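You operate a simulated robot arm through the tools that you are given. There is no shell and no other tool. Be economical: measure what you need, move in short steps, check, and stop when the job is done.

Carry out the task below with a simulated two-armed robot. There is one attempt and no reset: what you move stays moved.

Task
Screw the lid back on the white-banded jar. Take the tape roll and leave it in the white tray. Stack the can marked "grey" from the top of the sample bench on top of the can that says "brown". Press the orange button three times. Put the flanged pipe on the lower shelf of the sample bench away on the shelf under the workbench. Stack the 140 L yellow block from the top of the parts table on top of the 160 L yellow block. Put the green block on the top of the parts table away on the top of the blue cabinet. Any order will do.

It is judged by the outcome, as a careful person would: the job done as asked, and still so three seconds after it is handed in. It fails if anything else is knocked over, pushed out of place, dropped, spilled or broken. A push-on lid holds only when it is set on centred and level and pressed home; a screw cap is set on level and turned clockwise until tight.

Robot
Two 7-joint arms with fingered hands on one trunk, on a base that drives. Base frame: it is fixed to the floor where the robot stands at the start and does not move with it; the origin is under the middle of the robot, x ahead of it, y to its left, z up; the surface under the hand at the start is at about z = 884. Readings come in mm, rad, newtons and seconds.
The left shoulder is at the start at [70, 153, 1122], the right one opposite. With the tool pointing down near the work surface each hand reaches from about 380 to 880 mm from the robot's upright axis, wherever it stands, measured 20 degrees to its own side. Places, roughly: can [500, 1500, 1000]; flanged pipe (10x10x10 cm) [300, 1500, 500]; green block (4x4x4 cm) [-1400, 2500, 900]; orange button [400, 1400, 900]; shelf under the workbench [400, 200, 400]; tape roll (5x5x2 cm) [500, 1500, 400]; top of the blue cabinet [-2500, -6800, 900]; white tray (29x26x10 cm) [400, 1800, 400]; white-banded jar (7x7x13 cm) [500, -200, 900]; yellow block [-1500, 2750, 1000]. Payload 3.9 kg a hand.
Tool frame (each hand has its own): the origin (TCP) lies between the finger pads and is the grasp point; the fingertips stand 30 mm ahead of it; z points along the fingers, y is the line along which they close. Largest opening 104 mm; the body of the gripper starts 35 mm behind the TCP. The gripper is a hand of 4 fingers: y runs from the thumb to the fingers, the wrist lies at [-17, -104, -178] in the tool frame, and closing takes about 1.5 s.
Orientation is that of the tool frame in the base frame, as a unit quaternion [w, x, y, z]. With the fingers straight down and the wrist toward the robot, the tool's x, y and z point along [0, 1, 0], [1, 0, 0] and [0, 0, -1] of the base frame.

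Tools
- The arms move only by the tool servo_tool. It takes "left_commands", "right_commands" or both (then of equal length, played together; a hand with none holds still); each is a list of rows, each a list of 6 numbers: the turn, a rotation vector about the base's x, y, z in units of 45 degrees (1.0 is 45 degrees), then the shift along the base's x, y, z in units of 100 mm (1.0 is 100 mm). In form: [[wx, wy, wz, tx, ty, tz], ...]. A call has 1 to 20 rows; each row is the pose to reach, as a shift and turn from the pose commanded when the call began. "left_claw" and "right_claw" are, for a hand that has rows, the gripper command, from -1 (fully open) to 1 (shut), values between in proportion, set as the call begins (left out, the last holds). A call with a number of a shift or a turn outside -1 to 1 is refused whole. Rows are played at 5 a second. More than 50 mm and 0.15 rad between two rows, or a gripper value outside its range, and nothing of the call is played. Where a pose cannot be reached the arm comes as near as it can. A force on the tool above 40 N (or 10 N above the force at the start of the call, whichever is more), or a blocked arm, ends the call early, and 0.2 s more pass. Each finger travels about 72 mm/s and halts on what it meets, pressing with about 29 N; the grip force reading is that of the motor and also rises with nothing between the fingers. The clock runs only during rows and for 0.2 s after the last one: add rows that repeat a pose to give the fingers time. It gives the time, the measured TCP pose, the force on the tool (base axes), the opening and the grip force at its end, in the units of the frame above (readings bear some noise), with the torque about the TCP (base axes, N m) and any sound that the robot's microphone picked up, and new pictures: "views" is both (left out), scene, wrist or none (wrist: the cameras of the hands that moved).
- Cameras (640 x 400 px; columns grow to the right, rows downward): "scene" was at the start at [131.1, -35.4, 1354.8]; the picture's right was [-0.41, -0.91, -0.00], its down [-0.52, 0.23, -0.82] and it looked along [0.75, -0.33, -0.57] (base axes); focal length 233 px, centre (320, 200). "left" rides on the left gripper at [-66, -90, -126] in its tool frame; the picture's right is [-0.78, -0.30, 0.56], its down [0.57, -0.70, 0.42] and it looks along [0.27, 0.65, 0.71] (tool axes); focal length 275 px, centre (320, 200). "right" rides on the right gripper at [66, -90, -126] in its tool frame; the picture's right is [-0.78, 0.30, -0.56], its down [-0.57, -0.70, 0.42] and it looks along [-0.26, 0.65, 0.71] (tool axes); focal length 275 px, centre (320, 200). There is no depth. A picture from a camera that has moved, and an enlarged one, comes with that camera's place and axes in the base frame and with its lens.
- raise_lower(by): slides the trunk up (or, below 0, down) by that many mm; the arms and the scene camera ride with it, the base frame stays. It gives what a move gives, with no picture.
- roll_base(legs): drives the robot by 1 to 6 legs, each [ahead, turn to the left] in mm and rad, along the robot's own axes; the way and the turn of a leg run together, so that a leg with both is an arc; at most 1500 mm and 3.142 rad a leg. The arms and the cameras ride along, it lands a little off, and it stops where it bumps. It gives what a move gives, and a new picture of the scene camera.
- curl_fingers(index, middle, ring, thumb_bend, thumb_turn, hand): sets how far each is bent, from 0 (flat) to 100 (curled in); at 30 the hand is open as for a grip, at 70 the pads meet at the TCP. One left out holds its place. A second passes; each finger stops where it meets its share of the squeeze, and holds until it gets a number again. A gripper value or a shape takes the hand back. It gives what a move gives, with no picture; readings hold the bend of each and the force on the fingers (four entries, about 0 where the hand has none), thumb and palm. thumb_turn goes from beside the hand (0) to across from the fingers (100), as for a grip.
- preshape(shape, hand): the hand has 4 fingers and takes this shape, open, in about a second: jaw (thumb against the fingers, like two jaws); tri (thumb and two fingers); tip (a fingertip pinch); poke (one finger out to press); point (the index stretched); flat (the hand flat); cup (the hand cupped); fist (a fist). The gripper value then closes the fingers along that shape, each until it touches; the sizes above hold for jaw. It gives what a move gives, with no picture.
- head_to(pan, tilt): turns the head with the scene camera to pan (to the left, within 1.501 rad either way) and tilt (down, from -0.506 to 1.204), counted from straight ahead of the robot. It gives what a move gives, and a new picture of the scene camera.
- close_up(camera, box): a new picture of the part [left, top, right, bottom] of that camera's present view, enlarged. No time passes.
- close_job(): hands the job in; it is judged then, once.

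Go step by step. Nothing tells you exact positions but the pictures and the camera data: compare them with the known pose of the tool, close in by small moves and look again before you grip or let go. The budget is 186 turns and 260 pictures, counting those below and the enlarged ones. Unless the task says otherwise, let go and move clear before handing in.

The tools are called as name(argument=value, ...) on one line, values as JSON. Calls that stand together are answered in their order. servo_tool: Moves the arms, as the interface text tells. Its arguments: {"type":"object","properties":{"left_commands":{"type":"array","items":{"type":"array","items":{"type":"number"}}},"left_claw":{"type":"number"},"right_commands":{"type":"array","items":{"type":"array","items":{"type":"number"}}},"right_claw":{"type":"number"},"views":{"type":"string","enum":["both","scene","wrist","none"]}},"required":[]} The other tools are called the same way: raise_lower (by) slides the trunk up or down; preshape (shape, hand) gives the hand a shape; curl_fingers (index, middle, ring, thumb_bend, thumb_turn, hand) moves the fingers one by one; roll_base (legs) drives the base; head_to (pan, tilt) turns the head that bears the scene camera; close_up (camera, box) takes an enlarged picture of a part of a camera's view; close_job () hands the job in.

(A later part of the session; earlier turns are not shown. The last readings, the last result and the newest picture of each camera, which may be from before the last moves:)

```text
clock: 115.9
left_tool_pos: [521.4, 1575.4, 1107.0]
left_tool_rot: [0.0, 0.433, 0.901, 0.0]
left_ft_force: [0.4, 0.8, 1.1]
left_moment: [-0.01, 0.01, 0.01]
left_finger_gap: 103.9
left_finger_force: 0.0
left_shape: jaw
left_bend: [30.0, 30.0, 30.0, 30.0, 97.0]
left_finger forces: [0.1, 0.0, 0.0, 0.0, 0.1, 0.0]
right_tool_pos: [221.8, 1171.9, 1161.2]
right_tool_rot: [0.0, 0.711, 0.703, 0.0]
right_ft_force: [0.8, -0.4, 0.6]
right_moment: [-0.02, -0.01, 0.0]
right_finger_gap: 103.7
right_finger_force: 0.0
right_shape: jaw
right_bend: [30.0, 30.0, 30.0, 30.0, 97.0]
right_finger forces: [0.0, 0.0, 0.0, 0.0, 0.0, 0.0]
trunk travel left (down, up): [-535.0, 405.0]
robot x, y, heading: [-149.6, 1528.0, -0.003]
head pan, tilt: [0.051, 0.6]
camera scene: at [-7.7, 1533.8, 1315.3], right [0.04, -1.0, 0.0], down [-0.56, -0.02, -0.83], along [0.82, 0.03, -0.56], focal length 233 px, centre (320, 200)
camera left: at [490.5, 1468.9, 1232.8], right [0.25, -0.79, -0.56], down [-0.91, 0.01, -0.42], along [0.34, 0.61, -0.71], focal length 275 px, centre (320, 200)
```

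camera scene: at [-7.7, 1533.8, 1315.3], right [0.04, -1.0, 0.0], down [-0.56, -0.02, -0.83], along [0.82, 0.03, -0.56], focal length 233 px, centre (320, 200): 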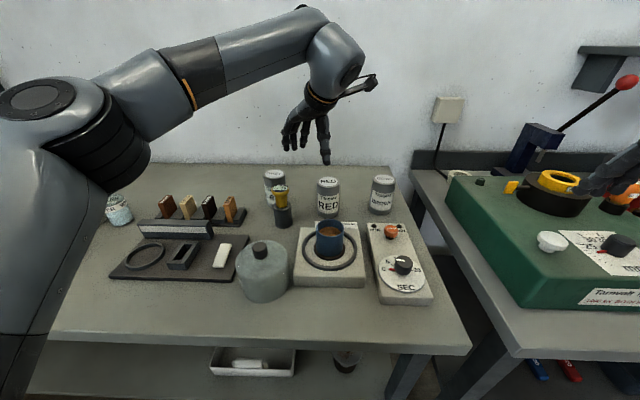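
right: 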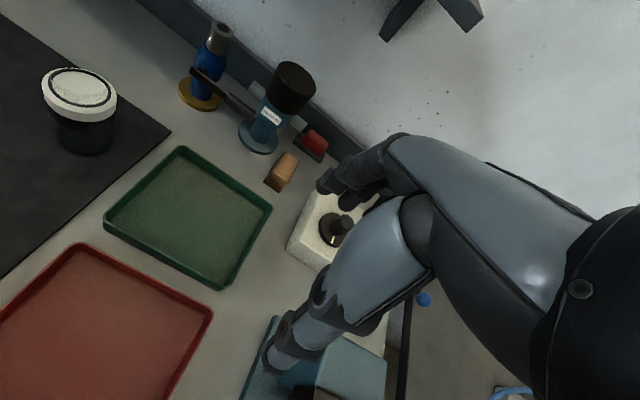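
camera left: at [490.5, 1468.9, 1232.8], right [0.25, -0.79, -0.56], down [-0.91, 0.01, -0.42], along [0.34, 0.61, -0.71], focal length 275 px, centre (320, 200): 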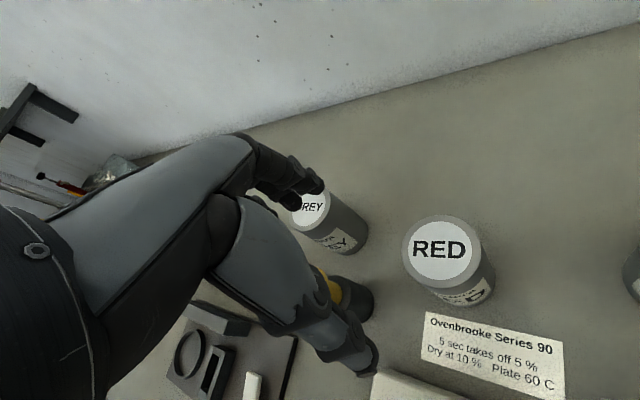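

The GREY can's top is at about [599, 1688, 990]. I'll move over it and look again.

servo_tool(left_commands=[[0, 0, 0, 0.2, 0.3, 0], [0, 0, 0, 0.4, 0.6, 0], [0, 0, 0, 0.6, 0.9, 0], [0, 0, 0, 0.76, 1.0, 0], [0, 0, 0, 0.76, 1.0, 0]], views="both")

```text
clock: 117.1
left_tool_pos: [596.1, 1675.1, 1109.8]
left_tool_rot: [-0.001, 0.434, 0.901, 0.0]
left_ft_force: [0.7, -0.3, -0.2]
left_moment: [-0.02, 0.0, 0.0]
left_finger_gap: 103.8
left_finger_force: 0.1
left_shape: jaw
left_bend: [30.0, 30.0, 30.0, 30.0, 97.0]
left_finger forces: [0.1, 0.1, 0.0, 0.0, 0.0, 0.1]
right_tool_pos: [223.1, 1170.2, 1162.0]
right_tool_rot: [0.0, 0.711, 0.704, 0.0]
right_ft_force: [0.4, 0.0, 0.0]
right_moment: [0.02, 0.02, -0.02]
right_finger_gap: 103.6
right_finger_force: 0.0
right_shape: jaw
right_bend: [30.0, 30.0, 30.0, 30.0, 97.0]
right_finger forces: [0.1, 0.1, 0.1, 0.1, 0.1, 0.0]
trunk travel left (down, up): [-535.0, 405.0]
robot x, y, heading: [-147.4, 1526.9, -0.008]
head pan, tilt: [0.051, 0.6]
camera scene: at [-7.7, 1533.1, 1315.3], right [0.04, -1.0, 0.0], down [-0.56, -0.02, -0.83], along [0.82, 0.03, -0.56], focal length 233 px, centre (320, 200)
camera left: at [566.6, 1568.7, 1234.6], right [0.25, -0.79, -0.56], down [-0.91, 0.01, -0.42], along [0.34, 0.61, -0.71], focal length 275 px, centre (320, 200)
```

scene: 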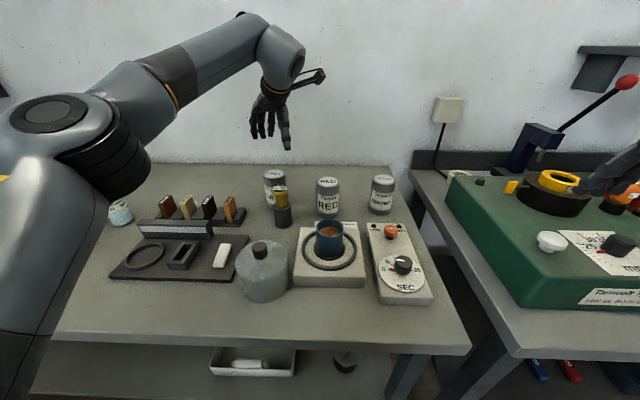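
left: 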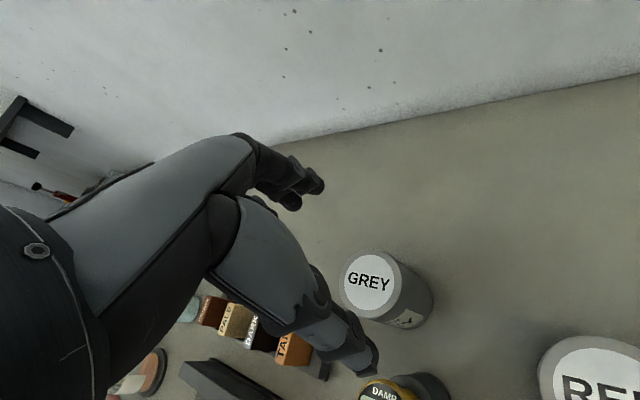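

GREY can centre is about [598, 1692]. I'll yaw a bit more, narrow the opening slightly, centre, and descend partway.

servo_tool(left_commands=[[0, 0, 0.1, 0.01, 0.1, 0], [0, 0, 0.2, 0.02, 0.17, 0], [0, 0, 0.25, 0.02, 0.17, -0.3], [0, 0, 0.25, 0.02, 0.17, -0.65], [0, 0, 0.25, 0.02, 0.17, -0.65]], left_claw=-0.75, views="both")

```text
clock: 118.3
left_tool_pos: [597.2, 1689.7, 1043.7]
left_tool_rot: [0.0, 0.344, 0.939, 0.0]
left_ft_force: [0.2, 0.7, 0.1]
left_moment: [-0.01, -0.04, 0.01]
left_finger_gap: 91.0
left_finger_force: 0.0
left_shape: jaw
left_bend: [28.0, 32.0, 30.0, 34.0, 98.0]
left_finger forces: [0.0, 0.0, 0.0, 0.0, 0.1, 0.0]
right_tool_pos: [223.2, 1171.2, 1160.8]
right_tool_rot: [0.0, 0.711, 0.703, 0.0]
right_ft_force: [-0.7, 0.5, 0.5]
right_moment: [-0.04, -0.02, -0.01]
right_finger_gap: 103.6
right_finger_force: 0.1
right_shape: jaw
right_bend: [30.0, 30.0, 30.0, 30.0, 97.0]
right_finger forces: [0.1, 0.0, 0.0, 0.1, 0.0, 0.0]
trunk travel left (down, up): [-535.0, 405.0]
robot x, y, heading: [-144.7, 1526.9, -0.007]
head pan, tilt: [0.051, 0.6]
camera scene: at [-7.8, 1532.8, 1315.4], right [0.04, -1.0, 0.0], down [-0.56, -0.02, -0.83], along [0.82, 0.03, -0.56], focal length 233 px, centre (320, 200)
camera left: at [588.8, 1579.5, 1168.7], right [0.4, -0.73, -0.56], down [-0.89, -0.17, -0.42], along [0.22, 0.67, -0.71], focal length 275 px, centre (320, 200)
```

scene: 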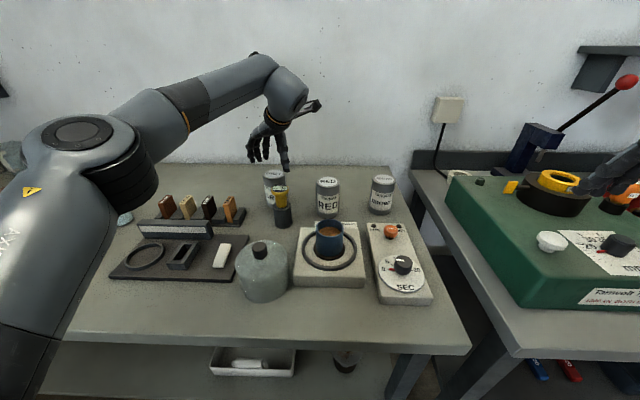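
left: 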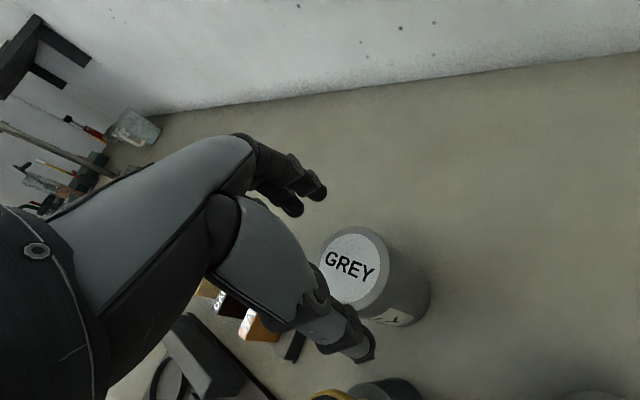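

Nearly centred; 3 mm right and 4 mm further, then straight down.

servo_tool(left_commands=[[0, 0, 0, 0.03, 0.04, 0], [0, 0, 0, 0.03, 0.04, -0.3], [0, 0, 0, 0.03, 0.04, -0.6], [0, 0, 0, 0.03, 0.04, -0.92], [0, 0, 0, 0.03, 0.04, -0.92]], views="both")

```text
clock: 119.5
left_tool_pos: [600.3, 1693.8, 954.8]
left_tool_rot: [0.002, 0.343, 0.939, 0.0]
left_ft_force: [-1.5, -3.6, 9.9]
left_moment: [0.0, -0.02, 0.0]
left_finger_gap: 90.9
left_finger_force: 0.1
left_shape: jaw
left_bend: [28.0, 32.0, 30.0, 34.0, 98.0]
left_finger forces: [3.6, 0.1, 0.0, 0.1, 7.3, 0.1]
right_tool_pos: [220.5, 1169.2, 1162.8]
right_tool_rot: [0.0, 0.711, 0.703, 0.0]
right_ft_force: [-0.7, 0.5, -0.4]
right_moment: [0.03, -0.01, 0.06]
right_finger_gap: 103.9
right_finger_force: 0.0
right_shape: jaw
right_bend: [30.0, 30.0, 30.0, 30.0, 97.0]
right_finger forces: [0.0, 0.0, 0.0, 0.1, 0.0, 0.0]
trunk travel left (down, up): [-535.0, 405.0]
robot x, y, heading: [-143.1, 1532.5, -0.017]
head pan, tilt: [0.051, 0.6]
camera scene: at [-9.4, 1532.2, 1315.7], right [0.04, -1.0, 0.0], down [-0.56, -0.02, -0.83], along [0.83, 0.03, -0.56], focal length 233 px, centre (320, 200)
camera left: at [590.9, 1583.7, 1079.3], right [0.4, -0.73, -0.55], down [-0.89, -0.17, -0.43], along [0.22, 0.67, -0.71], focal length 275 px, centre (320, 200)
```

scene: 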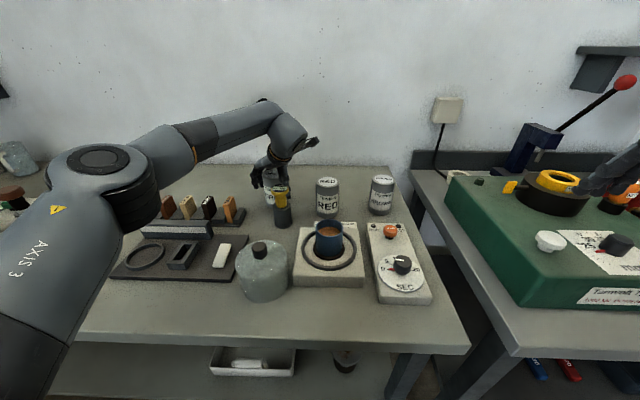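
left: 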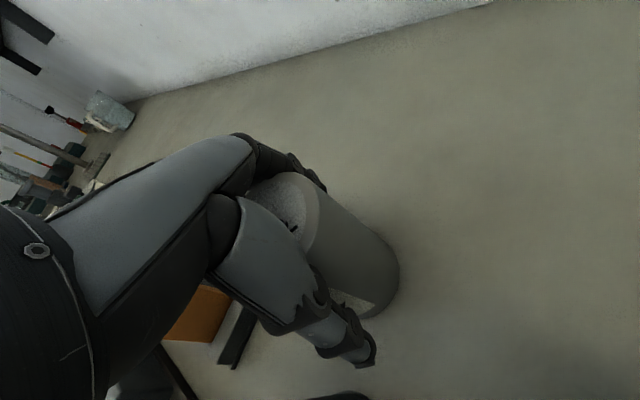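

I'm touching lightly at the can's top edge. I'll rise 9 mm and then close.

servo_tool(left_commands=[[0, 0, 0, 0, 0, 0.1], [0, 0, 0, 0, 0, 0.1], [0, 0, 0, 0, 0, 0.1]], views="wrist")

close_up(camera="scene", box=[230, 130, 350, 240])

```text
clock: 120.3
left_tool_pos: [600.0, 1694.5, 961.0]
left_tool_rot: [0.0, 0.343, 0.939, 0.0]
left_ft_force: [-0.9, -1.1, 0.6]
left_moment: [0.02, -0.01, -0.04]
left_finger_gap: 91.2
left_finger_force: 0.0
left_shape: jaw
left_bend: [28.0, 32.0, 30.0, 34.0, 98.0]
left_finger forces: [0.1, 0.1, 0.0, 0.0, 1.2, 0.0]
right_tool_pos: [224.0, 1170.6, 1162.5]
right_tool_rot: [0.001, 0.711, 0.704, 0.0]
right_ft_force: [0.4, -0.2, -0.1]
right_moment: [-0.02, 0.04, 0.0]
right_finger_gap: 103.7
right_finger_force: 0.0
right_shape: jaw
right_bend: [30.0, 30.0, 30.0, 30.0, 97.0]
right_finger forces: [0.0, 0.1, 0.0, 0.0, 0.0, 0.0]
trunk travel left (down, up): [-535.0, 405.0]
robot x, y, heading: [-147.7, 1529.2, -0.015]
head pan, tilt: [0.051, 0.6]
camera left: at [592.5, 1585.4, 1086.2], right [0.4, -0.73, -0.56], down [-0.89, -0.17, -0.42], along [0.21, 0.67, -0.71], focal length 275 px, centre (320, 200)
```

left: 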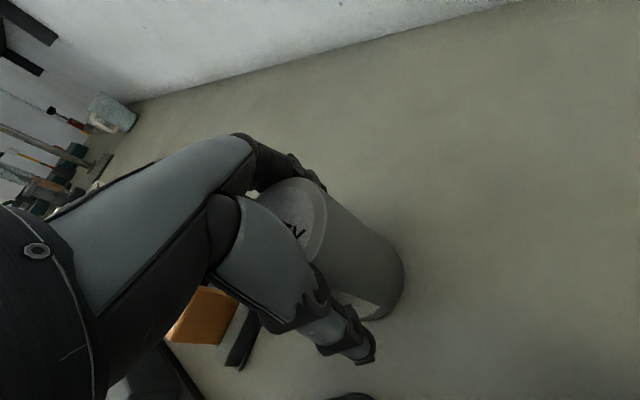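

```text
3.64 times, centred on (290, 185) of scene
camera zoom: at [-7.2, 1532.9, 1315.3], right [0.04, -1.0, 0.0], down [-0.56, -0.02, -0.82], along [0.82, 0.03, -0.57], focal length 848 px, centre (429, 254)
```

zoom: 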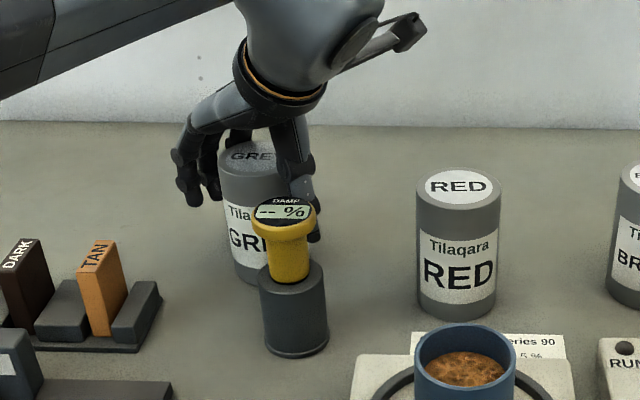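

Fingers and thumb straddle the GREY can. Closing.

servo_tool(left_commands=[[0, 0, 0, 0, 0, 0], [0, 0, 0, 0, 0, 0], [0, 0, 0, 0, 0, 0], [0, 0, 0, 0, 0, 0], [0, 0, 0, 0, 0, 0], [0, 0, 0, 0, 0, 0], [0, 0, 0, 0, 0, 0]], left_claw=1, views="wrist")

close_up(camera="scene", box=[230, 130, 350, 240])

```text
clock: 121.9
left_tool_pos: [600.4, 1694.7, 960.8]
left_tool_rot: [0.0, 0.343, 0.94, 0.0]
left_ft_force: [1.7, 1.0, 0.9]
left_moment: [0.22, -0.2, -0.01]
left_finger_gap: 64.2
left_finger_force: 29.2
left_shape: jaw
left_bend: [73.0, 43.0, 48.0, 56.0, 99.0]
left_finger forces: [16.7, 10.8, 0.1, 0.0, 26.3, 0.0]
right_tool_pos: [222.9, 1171.6, 1162.1]
right_tool_rot: [0.001, 0.711, 0.703, 0.0]
right_ft_force: [0.3, -0.1, -0.4]
right_moment: [-0.02, -0.04, -0.02]
right_finger_gap: 103.7
right_finger_force: 0.1
right_shape: jaw
right_bend: [30.0, 30.0, 30.0, 30.0, 97.0]
right_finger forces: [0.0, 0.0, 0.0, 0.0, 0.1, 0.0]
trunk travel left (down, up): [-535.0, 405.0]
robot x, y, heading: [-146.2, 1528.5, -0.01]
head pan, tilt: [0.051, 0.6]
camera left: at [592.6, 1585.8, 1086.4], right [0.4, -0.73, -0.56], down [-0.89, -0.17, -0.42], along [0.21, 0.67, -0.71], focal length 275 px, centre (320, 200)
```

left: 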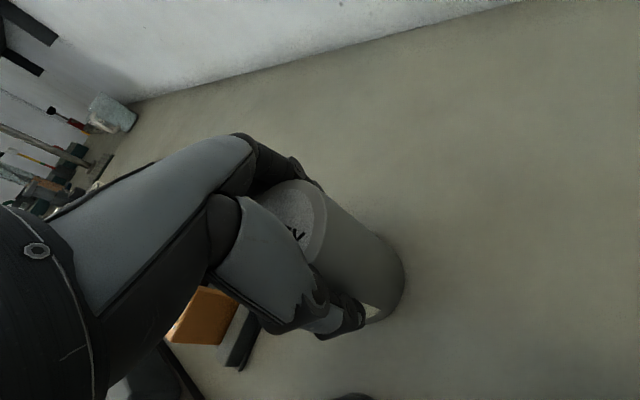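

```text
3.64 times, centred on (290, 185) of scene
camera zoom: at [-7.2, 1533.3, 1315.3], right [0.04, -1.0, 0.0], down [-0.56, -0.02, -0.82], along [0.82, 0.03, -0.57], focal length 848 px, centre (429, 254)
```

zoom: 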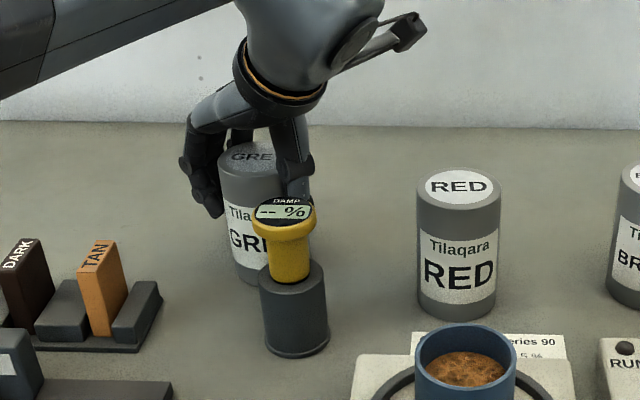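

Gripped with 29 N. Lifting straight up.

servo_tool(left_commands=[[0, 0, 0, 0, 0, 0.1], [0, 0, 0, 0, 0, 0.35], [0, 0, 0, 0, 0, 0.65], [0, 0, 0, 0, 0, 1.0], [0, 0, 0, 0, 0, 1.0]], views="both")

```text
clock: 123.1
left_tool_pos: [602.3, 1697.2, 1060.1]
left_tool_rot: [-0.002, 0.343, 0.939, 0.0]
left_ft_force: [0.1, -0.2, -4.3]
left_moment: [0.04, 0.02, 0.0]
left_finger_gap: 63.8
left_finger_force: 29.2
left_shape: jaw
left_bend: [73.0, 44.0, 48.0, 56.0, 99.0]
left_finger forces: [15.9, 9.9, 0.0, 0.0, 26.8, 0.0]
right_tool_pos: [224.0, 1170.5, 1160.1]
right_tool_rot: [0.0, 0.71, 0.704, -0.001]
right_ft_force: [-0.9, -0.7, 0.0]
right_moment: [0.04, 0.03, -0.03]
right_finger_gap: 103.6
right_finger_force: 0.2
right_shape: jaw
right_bend: [30.0, 30.0, 30.0, 30.0, 97.0]
right_finger forces: [0.1, 0.1, 0.0, 0.0, 0.0, 0.1]
trunk travel left (down, up): [-535.0, 405.0]
robot x, y, heading: [-146.1, 1529.4, -0.01]
head pan, tilt: [0.051, 0.6]
camera scene: at [-6.0, 1533.5, 1315.1], right [0.04, -1.0, 0.0], down [-0.57, -0.02, -0.82], along [0.82, 0.03, -0.57], focal length 233 px, centre (320, 200)
camera left: at [593.6, 1586.7, 1185.6], right [0.4, -0.73, -0.56], down [-0.89, -0.17, -0.42], along [0.21, 0.67, -0.71], focal length 275 px, centre (320, 200)
```

scene: 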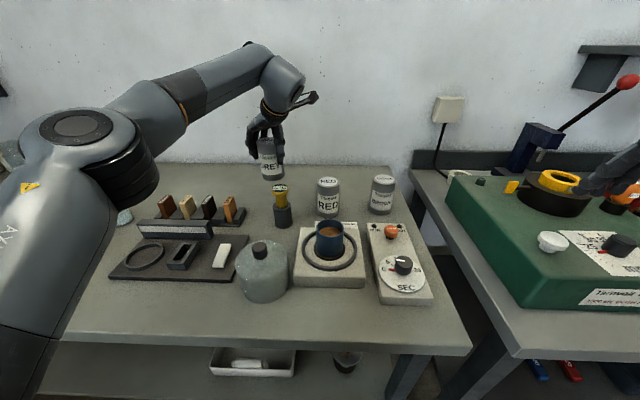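
left: 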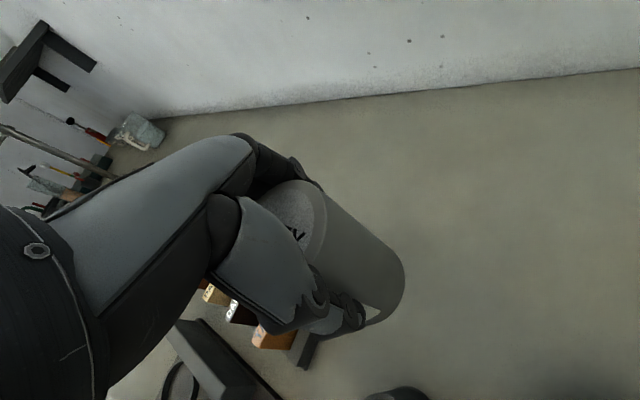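

The GREY can is held. I'll raise the trunk 70 mm and swing the base right 0.43 rad to carry it over toward BROWN.

raise_lower(by=80)

roll_base(legs=[[0, -0.425]])

head_to(pan=0.15, tilt=0.65)

close_up(camera="left", box=[160, 0, 640, 400])

```text
clock: 124.2
left_tool_pos: [602.0, 1696.9, 1140.9]
left_tool_rot: [-0.001, 0.344, 0.939, 0.0]
left_ft_force: [-0.5, -1.1, -3.3]
left_moment: [0.0, -0.06, 0.01]
left_finger_gap: 63.8
left_finger_force: 28.9
left_shape: jaw
left_bend: [73.0, 44.0, 48.0, 56.0, 99.0]
left_finger forces: [15.9, 10.0, 0.0, 0.1, 26.5, 0.0]
right_tool_pos: [224.5, 1171.5, 1241.3]
right_tool_rot: [0.0, 0.711, 0.703, 0.0]
right_ft_force: [0.0, 0.5, -0.1]
right_moment: [-0.03, 0.0, -0.02]
right_finger_gap: 103.4
right_finger_force: 0.1
right_shape: jaw
right_bend: [30.0, 30.0, 30.0, 30.0, 97.0]
right_finger forces: [0.0, 0.0, 0.0, 0.0, 0.0, 0.0]
trunk travel left (down, up): [-615.0, 325.0]
robot x, y, heading: [-145.8, 1530.3, -0.008]
head pan, tilt: [0.051, 0.6]
```

```text
clock: 125.9
left_tool_pos: [604.0, 1368.5, 1138.9]
left_tool_rot: [-0.001, 0.538, 0.843, 0.0]
left_ft_force: [-0.3, 1.1, -2.9]
left_moment: [-0.07, 0.03, 0.01]
left_finger_gap: 63.4
left_finger_force: 28.4
left_shape: jaw
left_bend: [73.0, 44.0, 48.0, 56.0, 99.0]
left_finger forces: [15.8, 10.1, 0.0, 0.0, 26.4, 0.1]
right_tool_pos: [39.9, 1048.1, 1241.2]
right_tool_rot: [-0.001, 0.845, 0.534, -0.001]
right_ft_force: [-0.2, -0.5, 0.8]
right_moment: [-0.05, 0.03, -0.03]
right_finger_gap: 103.8
right_finger_force: 0.1
right_shape: jaw
right_bend: [30.0, 30.0, 30.0, 30.0, 97.0]
right_finger forces: [0.1, 0.0, 0.0, 0.0, 0.0, 0.0]
trunk travel left (down, up): [-615.0, 325.0]
robot x, y, heading: [-147.8, 1528.7, -0.445]
head pan, tilt: [0.051, 0.6]
camera scene: at [-17.6, 1474.7, 1395.1], right [-0.38, -0.92, 0.0], down [-0.52, 0.22, -0.82], along [0.76, -0.31, -0.57], focal length 233 px, centre (320, 200)
```

scene: 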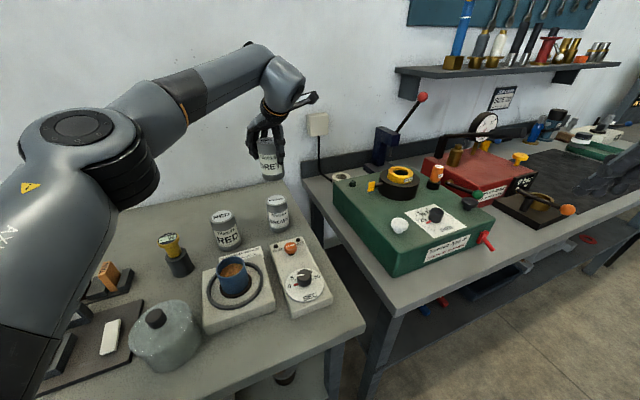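

```text
clock: 126.6
left_tool_pos: [602.6, 1367.6, 1141.4]
left_tool_rot: [-0.001, 0.536, 0.844, -0.001]
left_ft_force: [-0.2, 0.8, -4.2]
left_moment: [-0.01, -0.02, 0.0]
left_finger_gap: 63.5
left_finger_force: 29.0
left_shape: jaw
left_bend: [73.0, 44.0, 48.0, 56.0, 99.0]
left_finger forces: [15.9, 9.9, 0.0, 0.0, 26.5, 0.0]
right_tool_pos: [39.7, 1048.6, 1240.7]
right_tool_rot: [-0.001, 0.846, 0.534, -0.001]
right_ft_force: [-0.1, 0.1, -0.8]
right_moment: [0.0, 0.01, -0.02]
right_finger_gap: 103.8
right_finger_force: 0.1
right_shape: jaw
right_bend: [30.0, 30.0, 30.0, 30.0, 97.0]
right_finger forces: [0.0, 0.1, 0.0, 0.0, 0.0, 0.1]
trunk travel left (down, up): [-615.0, 325.0]
robot x, y, heading: [-144.1, 1529.7, -0.441]
head pan, tilt: [0.15, 0.649]
camera scene: at [-16.9, 1482.9, 1391.0], right [-0.29, -0.96, 0.0], down [-0.58, 0.17, -0.8], along [0.76, -0.23, -0.6], focal length 233 px, centre (320, 200)
```

scene: 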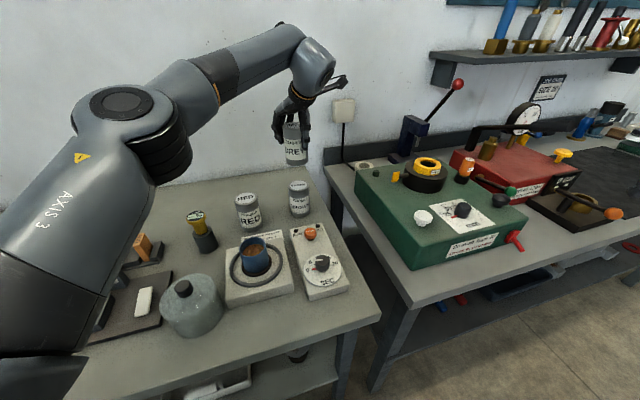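

```text
1.00 times, centred on (400, 200) of left (not enlarged: the box is as wide or as high as the picture)
camera zoom: at [548.6, 1270.9, 1265.6], right [0.06, -0.83, -0.56], down [-0.88, 0.22, -0.42], along [0.47, 0.52, -0.71], focal length 275 px, centre (240, 200)
```

zoom: 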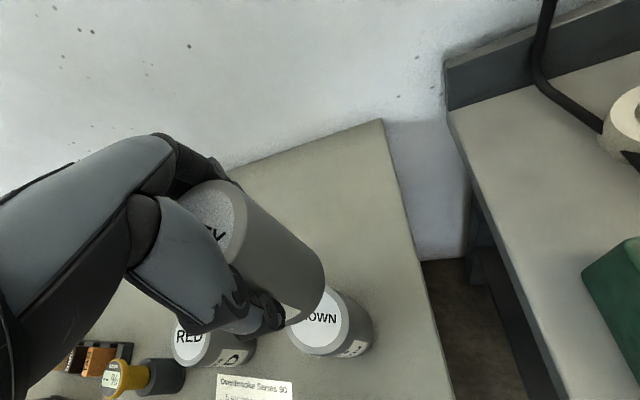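

BROWN's top centre is about [577, 1373]. I'll shift over it and come down to about 25 mm above, then compare.

servo_tool(left_commands=[[0, 0, 0, -0.13, 0.03, 0], [0, 0, 0, -0.255, 0.055, -0.1], [0, 0, 0, -0.255, 0.055, -0.4], [0, 0, 0, -0.255, 0.055, -0.53], [0, 0, 0, -0.255, 0.055, -0.53]], views="none")

close_up(camera="scene", box=[240, 100, 360, 220])

close_up(camera="left", box=[300, 150, 500, 350])

```text
clock: 127.8
left_tool_pos: [577.1, 1374.8, 1087.8]
left_tool_rot: [-0.001, 0.538, 0.843, -0.001]
left_ft_force: [0.0, -0.4, -3.0]
left_moment: [-0.01, 0.0, 0.0]
left_finger_gap: 63.5
left_finger_force: 29.0
left_shape: jaw
left_bend: [73.0, 44.0, 48.0, 56.0, 99.0]
left_finger forces: [15.8, 9.9, 0.0, 0.0, 26.3, 0.0]
right_tool_pos: [38.4, 1047.3, 1240.5]
right_tool_rot: [0.0, 0.846, 0.534, 0.0]
right_ft_force: [-0.1, -0.2, 0.0]
right_moment: [-0.03, 0.0, -0.01]
right_finger_gap: 103.7
right_finger_force: 0.1
right_shape: jaw
right_bend: [30.0, 30.0, 30.0, 30.0, 97.0]
right_finger forces: [0.1, 0.1, 0.1, 0.0, 0.1, 0.0]
trunk travel left (down, up): [-615.0, 325.0]
robot x, y, heading: [-143.7, 1529.4, -0.446]
head pan, tilt: [0.15, 0.649]
```

```text
3.33 times, centred on (300, 160) of scene
camera zoom: at [-17.0, 1483.4, 1391.0], right [-0.29, -0.96, 0.0], down [-0.58, 0.17, -0.8], along [0.76, -0.23, -0.6], focal length 777 px, centre (387, 333)
```

zoom: 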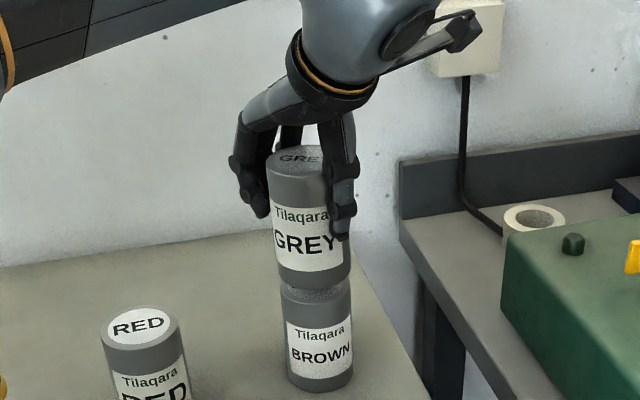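

```text
2.00 times, centred on (400, 250) of left
camera zoom: at [522.3, 1277.0, 1212.3], right [0.06, -0.83, -0.56], down [-0.88, 0.22, -0.42], along [0.47, 0.52, -0.71], focal length 551 px, centre (160, 100)
```

zoom: 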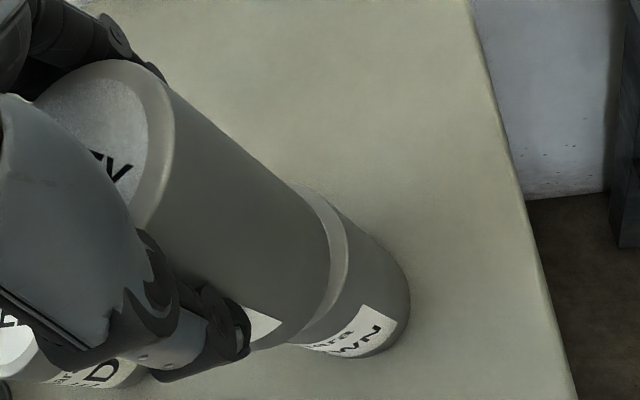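

The two cans line up well in both views. Lowering gently.

servo_tool(left_commands=[[0, 0, 0, 0, -0.01, -0.06], [0, 0, 0, 0, -0.01, -0.12], [0, 0, 0, 0, -0.01, -0.17], [0, 0, 0, 0, -0.01, -0.2], [0, 0, 0, 0, -0.01, -0.2]], views="none")

close_up(camera="scene", box=[260, 120, 340, 220])

```text
clock: 129.0
left_tool_pos: [576.1, 1372.7, 1068.2]
left_tool_rot: [0.0, 0.537, 0.844, -0.001]
left_ft_force: [-0.1, -0.3, 4.6]
left_moment: [0.09, -0.28, -0.01]
left_finger_gap: 63.4
left_finger_force: 29.2
left_shape: jaw
left_bend: [73.0, 44.0, 48.0, 56.0, 99.0]
left_finger forces: [16.7, 10.5, 0.1, 0.1, 27.7, 0.0]
right_tool_pos: [38.4, 1048.6, 1241.7]
right_tool_rot: [0.0, 0.845, 0.534, 0.0]
right_ft_force: [-0.4, 0.3, 0.0]
right_moment: [0.0, 0.03, -0.01]
right_finger_gap: 103.8
right_finger_force: 0.1
right_shape: jaw
right_bend: [30.0, 30.0, 30.0, 30.0, 97.0]
right_finger forces: [0.1, 0.0, 0.0, 0.0, 0.0, 0.1]
trunk travel left (down, up): [-615.0, 325.0]
robot x, y, heading: [-144.5, 1530.5, -0.442]
head pan, tilt: [0.15, 0.649]
```

```text
4.00 times, centred on (300, 170) of scene
camera zoom: at [-18.0, 1483.6, 1391.2], right [-0.29, -0.96, 0.0], down [-0.58, 0.17, -0.8], along [0.76, -0.23, -0.6], focal length 932 px, centre (400, 320)
```

zoom: 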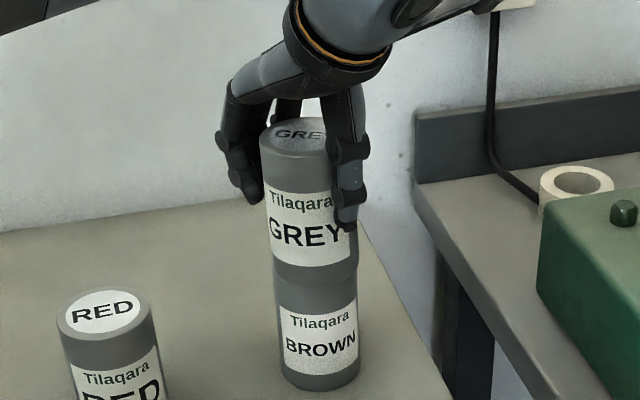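

Contact made; the stack looks straight. I'll settle 1 mm and open the hand.

servo_tool(left_commands=[[0, 0, 0, 0, 0, -0.012], [0, 0, 0, 0, 0, -0.012]], views="none")

servo_tool(left_commands=[[0, 0, 0, 0, 0, 0], [0, 0, 0, 0, 0, 0], [0, 0, 0, 0, 0, 0], [0, 0, 0, 0, 0, 0], [0, 0, 0, 0, 0, 0]], left_claw=-0.8, views="none")

close_up(camera="scene", box=[260, 120, 340, 220])

```text
clock: 129.6
left_tool_pos: [574.6, 1373.2, 1068.9]
left_tool_rot: [0.0, 0.537, 0.843, -0.001]
left_ft_force: [2.0, -1.4, 10.8]
left_moment: [0.13, -0.5, -0.1]
left_finger_gap: 63.3
left_finger_force: 29.5
left_shape: jaw
left_bend: [74.0, 44.0, 48.0, 56.0, 99.0]
left_finger forces: [17.9, 11.2, 0.1, 0.0, 29.0, 0.1]
right_tool_pos: [37.6, 1049.1, 1241.4]
right_tool_rot: [0.001, 0.845, 0.535, -0.001]
right_ft_force: [0.3, -0.3, 0.2]
right_moment: [-0.02, 0.01, 0.03]
right_finger_gap: 103.6
right_finger_force: 0.1
right_shape: jaw
right_bend: [30.0, 30.0, 30.0, 30.0, 97.0]
right_finger forces: [0.0, 0.0, 0.0, 0.0, 0.1, 0.0]
trunk travel left (down, up): [-615.0, 325.0]
robot x, y, heading: [-147.6, 1527.0, -0.439]
head pan, tilt: [0.15, 0.649]
```

```text
clock: 130.8
left_tool_pos: [575.6, 1373.2, 1067.6]
left_tool_rot: [-0.002, 0.537, 0.844, 0.0]
left_ft_force: [-1.8, -0.8, 4.7]
left_moment: [-0.01, 0.02, 0.01]
left_finger_gap: 93.5
left_finger_force: 0.0
left_shape: jaw
left_bend: [30.0, 32.0, 30.0, 32.0, 98.0]
left_finger forces: [1.3, 0.0, 0.1, 0.1, 4.4, 0.0]
right_tool_pos: [37.6, 1049.2, 1241.6]
right_tool_rot: [0.0, 0.845, 0.535, 0.0]
right_ft_force: [-0.4, -0.3, -0.1]
right_moment: [-0.03, 0.02, 0.01]
right_finger_gap: 103.9
right_finger_force: 0.0
right_shape: jaw
right_bend: [30.0, 30.0, 30.0, 30.0, 97.0]
right_finger forces: [0.0, 0.0, 0.1, 0.0, 0.0, 0.1]
trunk travel left (down, up): [-615.0, 325.0]
robot x, y, heading: [-143.3, 1530.1, -0.445]
head pan, tilt: [0.15, 0.649]
```

```text
4.00 times, centred on (300, 170) of scene
camera zoom: at [-18.7, 1483.5, 1391.1], right [-0.29, -0.96, 0.0], down [-0.58, 0.17, -0.8], along [0.76, -0.23, -0.6], focal length 932 px, centre (400, 320)
```

zoom: 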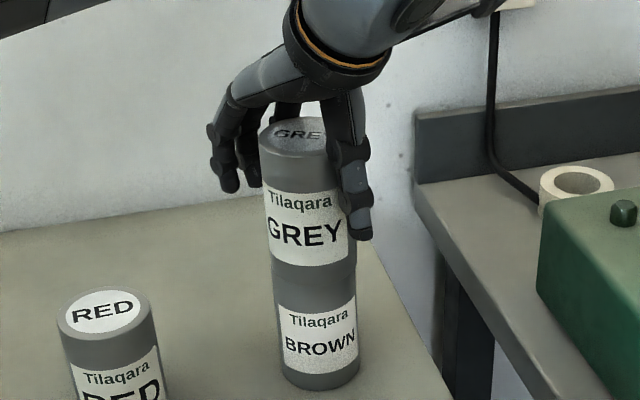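

The stack stands. I'll open fully and rise straight up.

servo_tool(left_commands=[[0, 0, 0, 0, 0, 0.03], [0, 0, 0, 0, 0, 0.1], [0, 0, 0, 0, 0, 0.3], [0, 0, 0, 0, 0, 0.6], [0, 0, 0, 0, 0, 1.0], [0, 0, 0, 0, 0, 1.0]], left_claw=-1, views="scene")

```text
clock: 132.2
left_tool_pos: [577.5, 1371.8, 1167.3]
left_tool_rot: [-0.001, 0.537, 0.843, 0.0]
left_ft_force: [0.6, 0.0, 0.9]
left_moment: [0.02, 0.0, -0.03]
left_finger_gap: 103.9
left_finger_force: 0.0
left_shape: jaw
left_bend: [30.0, 30.0, 30.0, 30.0, 97.0]
left_finger forces: [0.1, 0.1, 0.0, 0.0, 0.0, 0.0]
right_tool_pos: [39.4, 1048.5, 1241.0]
right_tool_rot: [0.0, 0.845, 0.534, 0.0]
right_ft_force: [1.4, -0.1, 0.3]
right_moment: [-0.01, 0.01, 0.0]
right_finger_gap: 103.7
right_finger_force: 0.0
right_shape: jaw
right_bend: [30.0, 30.0, 30.0, 30.0, 97.0]
right_finger forces: [0.0, 0.1, 0.0, 0.1, 0.0, 0.0]
trunk travel left (down, up): [-615.0, 325.0]
robot x, y, heading: [-146.3, 1528.0, -0.436]
head pan, tilt: [0.15, 0.649]
camera scene: at [-16.7, 1483.6, 1390.9], right [-0.29, -0.96, 0.0], down [-0.58, 0.17, -0.8], along [0.76, -0.23, -0.61], focal length 233 px, centre (320, 200)
```

scene: 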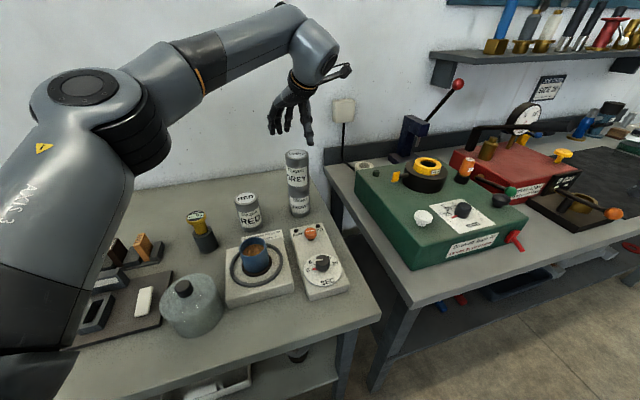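

GREY now stands on BROWN. Next the lower shelf: I'll straighten, back away from the bench, and lower the trunk.

roll_base(legs=[[0, 0.437], [-600, 0]])

raise_lower(by=-600)

head_to(pan=0.0, tilt=0.35)

```text
clock: 136.8
left_tool_pos: [-24.6, 1700.5, 1167.5]
left_tool_rot: [-0.002, 0.337, 0.941, 0.0]
left_ft_force: [-0.6, 0.5, 0.5]
left_moment: [-0.01, -0.02, -0.01]
left_finger_gap: 103.9
left_finger_force: 0.1
left_shape: jaw
left_bend: [30.0, 30.0, 30.0, 30.0, 97.0]
left_finger forces: [0.1, 0.0, 0.0, 0.0, 0.1, 0.1]
right_tool_pos: [-369.3, 1177.5, 1240.9]
right_tool_rot: [-0.002, 0.706, 0.708, -0.001]
right_ft_force: [0.9, 0.7, 0.7]
right_moment: [0.0, -0.03, -0.02]
right_finger_gap: 103.8
right_finger_force: 0.1
right_shape: jaw
right_bend: [30.0, 30.0, 30.0, 30.0, 97.0]
right_finger forces: [0.0, 0.0, 0.1, 0.1, 0.0, 0.0]
trunk travel left (down, up): [-615.0, 325.0]
robot x, y, heading: [-743.9, 1527.3, 0.008]
head pan, tilt: [0.15, 0.649]
camera scene: at [-606.8, 1544.8, 1390.9], right [0.15, -0.99, 0.0], down [-0.6, -0.09, -0.8], along [0.79, 0.12, -0.6], focal length 233 px, centre (320, 200)
```

scene: 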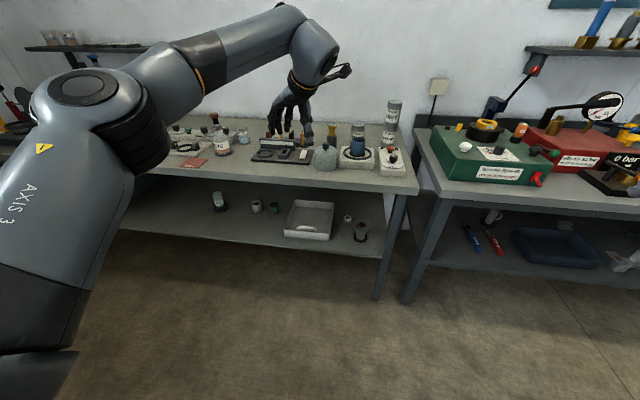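

```text
refused: -600 is not a number from -400 to 400
```

```text
clock: 137.6
left_tool_pos: [-23.5, 1699.9, 1166.5]
left_tool_rot: [-0.001, 0.337, 0.941, -0.001]
left_ft_force: [-0.8, -1.0, -0.3]
left_moment: [0.03, 0.01, 0.04]
left_finger_gap: 103.9
left_finger_force: 0.1
left_shape: jaw
left_bend: [30.0, 30.0, 30.0, 30.0, 97.0]
left_finger forces: [0.0, 0.1, 0.1, 0.1, 0.1, 0.0]
right_tool_pos: [-369.0, 1176.5, 1241.6]
right_tool_rot: [0.0, 0.706, 0.708, 0.0]
right_ft_force: [0.1, 0.3, 0.0]
right_moment: [-0.03, -0.02, 0.01]
right_finger_gap: 103.7
right_finger_force: 0.0
right_shape: jaw
right_bend: [30.0, 30.0, 30.0, 30.0, 97.0]
right_finger forces: [0.0, 0.1, 0.0, 0.1, 0.0, 0.0]
trunk travel left (down, up): [-615.0, 325.0]
robot x, y, heading: [-743.7, 1534.1, 0.005]
head pan, tilt: [0.0, 0.351]
camera scene: at [-600.1, 1531.8, 1418.0], right [0.01, -1.0, 0.0], down [-0.34, 0.0, -0.94], along [0.94, 0.01, -0.34], focal length 233 px, centre (320, 200)
```

scene: 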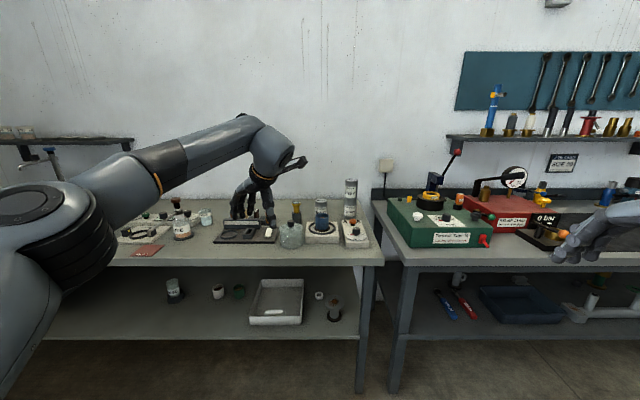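

Lowering the trunk in two steps, and squaring the left hand.

raise_lower(by=-400)

raise_lower(by=-190)

servo_tool(left_commands=[[0, 0, -0.16, 0, -0.25, -0.1], [0, 0, -0.32, 0, -0.5, -0.25], [0, 0, -0.48, 0, -0.75, -0.4], [0, 0, -0.64, 0, -1, -0.5], [0, 0, -0.8, 0, -1, -0.6], [0, 0, -0.96, 0, -1, -0.6], [0, 0, -0.96, 0, -1, -0.6]], views="scene")

```text
clock: 141.5
left_tool_pos: [-23.6, 1700.5, 765.7]
left_tool_rot: [-0.001, 0.337, 0.942, 0.0]
left_ft_force: [-0.9, 0.1, -0.6]
left_moment: [0.0, -0.01, 0.0]
left_finger_gap: 104.1
left_finger_force: 0.0
left_shape: jaw
left_bend: [30.0, 30.0, 30.0, 30.0, 97.0]
left_finger forces: [0.1, 0.1, 0.0, 0.0, 0.0, 0.1]
right_tool_pos: [-369.8, 1176.4, 840.6]
right_tool_rot: [0.0, 0.706, 0.708, 0.0]
right_ft_force: [-0.7, 0.5, 0.2]
right_moment: [-0.01, -0.01, 0.01]
right_finger_gap: 103.6
right_finger_force: 0.1
right_shape: jaw
right_bend: [30.0, 30.0, 30.0, 30.0, 97.0]
right_finger forces: [0.1, 0.1, 0.1, 0.1, 0.0, 0.0]
trunk travel left (down, up): [-215.0, 725.0]
robot x, y, heading: [-744.6, 1529.1, 0.006]
head pan, tilt: [0.0, 0.351]
```

```text
clock: 143.6
left_tool_pos: [-24.5, 1701.2, 577.3]
left_tool_rot: [-0.001, 0.337, 0.942, 0.0]
left_ft_force: [-0.1, -0.3, 0.6]
left_moment: [0.03, -0.01, -0.01]
left_finger_gap: 103.9
left_finger_force: 0.1
left_shape: jaw
left_bend: [30.0, 30.0, 30.0, 30.0, 97.0]
left_finger forces: [0.0, 0.0, 0.0, 0.0, 0.0, 0.1]
right_tool_pos: [-370.1, 1176.7, 653.2]
right_tool_rot: [0.0, 0.705, 0.709, 0.001]
right_ft_force: [0.2, -0.9, -0.1]
right_moment: [0.0, -0.01, 0.02]
right_finger_gap: 103.6
right_finger_force: 0.0
right_shape: jaw
right_bend: [30.0, 30.0, 30.0, 30.0, 97.0]
right_finger forces: [0.0, 0.1, 0.0, 0.0, 0.0, 0.0]
trunk travel left (down, up): [-25.0, 915.0]
robot x, y, heading: [-744.9, 1528.9, 0.007]
head pan, tilt: [0.0, 0.351]
```

```text
clock: 145.2
left_tool_pos: [-24.8, 1601.4, 517.0]
left_tool_rot: [-0.001, 0.661, 0.75, -0.001]
left_ft_force: [-0.7, -0.4, -0.8]
left_moment: [0.02, 0.01, 0.01]
left_finger_gap: 103.7
left_finger_force: 0.1
left_shape: jaw
left_bend: [30.0, 30.0, 30.0, 30.0, 97.0]
left_finger forces: [0.0, 0.0, 0.1, 0.1, 0.0, 0.0]
right_tool_pos: [-369.7, 1175.4, 652.8]
right_tool_rot: [0.0, 0.705, 0.709, 0.0]
right_ft_force: [0.7, 0.0, -0.5]
right_moment: [0.02, -0.05, 0.04]
right_finger_gap: 103.7
right_finger_force: 0.0
right_shape: jaw
right_bend: [30.0, 30.0, 30.0, 30.0, 97.0]
right_finger forces: [0.0, 0.0, 0.0, 0.1, 0.0, 0.1]
trunk travel left (down, up): [-25.0, 915.0]
robot x, y, heading: [-741.0, 1530.2, 0.008]
head pan, tilt: [0.0, 0.351]
camera scene: at [-600.0, 1531.9, 828.0], right [0.01, -1.0, 0.0], down [-0.34, 0.0, -0.94], along [0.94, 0.0, -0.34], focal length 233 px, centre (320, 200)
```

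scene: 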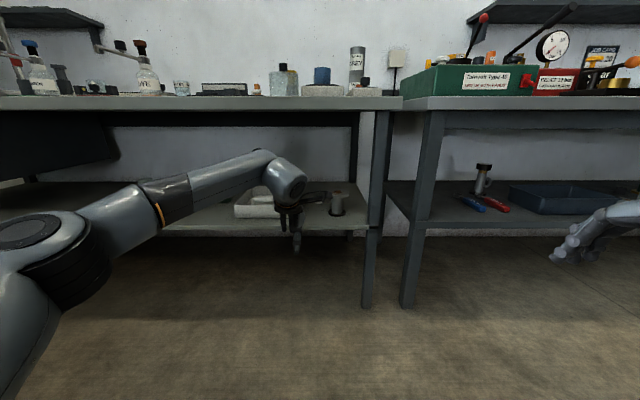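

The hand is at shelf height with room above (underside about z=850). I'll drive in 430 mm between pipe and tray and look.

roll_base(legs=[[430, 0]])

close_up(camera="left", box=[0, 0, 640, 400])

```text
clock: 147.8
left_tool_pos: [406.3, 1602.6, 517.1]
left_tool_rot: [-0.002, 0.659, 0.752, 0.0]
left_ft_force: [0.2, -0.4, 0.2]
left_moment: [0.01, 0.03, -0.01]
left_finger_gap: 103.7
left_finger_force: 0.1
left_shape: jaw
left_bend: [30.0, 30.0, 30.0, 30.0, 97.0]
left_finger forces: [0.0, 0.1, 0.1, 0.0, 0.0, 0.0]
right_tool_pos: [62.1, 1179.0, 651.3]
right_tool_rot: [0.0, 0.707, 0.708, 0.0]
right_ft_force: [0.6, -0.9, 0.1]
right_moment: [0.0, -0.02, -0.01]
right_finger_gap: 103.7
right_finger_force: 0.1
right_shape: jaw
right_bend: [30.0, 30.0, 30.0, 30.0, 97.0]
right_finger forces: [0.0, 0.0, 0.1, 0.0, 0.0, 0.0]
trunk travel left (down, up): [-25.0, 915.0]
robot x, y, heading: [-310.0, 1535.8, 0.008]
head pan, tilt: [0.0, 0.351]
camera scene: at [-168.9, 1534.0, 828.0], right [0.0, -1.0, 0.0], down [-0.34, 0.0, -0.94], along [0.94, 0.0, -0.34], focal length 233 px, centre (320, 200)
```

scene: 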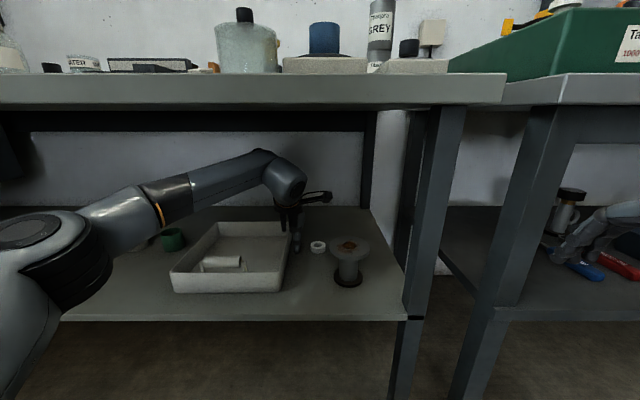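

```text
1.00 times, centred on (320, 200) of left (not enlarged: the box is as wide or as high as the picture)
camera zoom: at [325.7, 1526.6, 642.7], right [-0.19, -0.81, -0.56], down [-0.77, 0.48, -0.42], along [0.61, 0.35, -0.71], focal length 275 px, centre (320, 200)
```

zoom: 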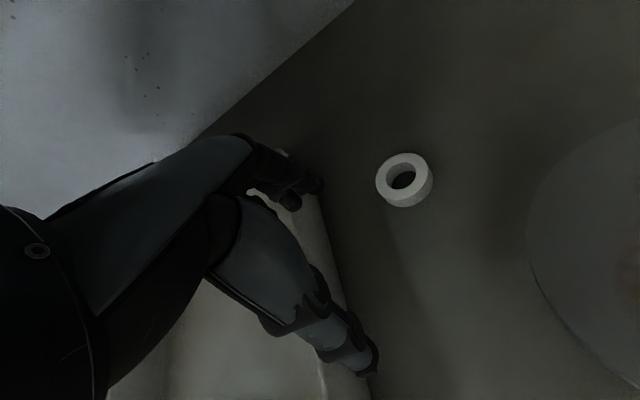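

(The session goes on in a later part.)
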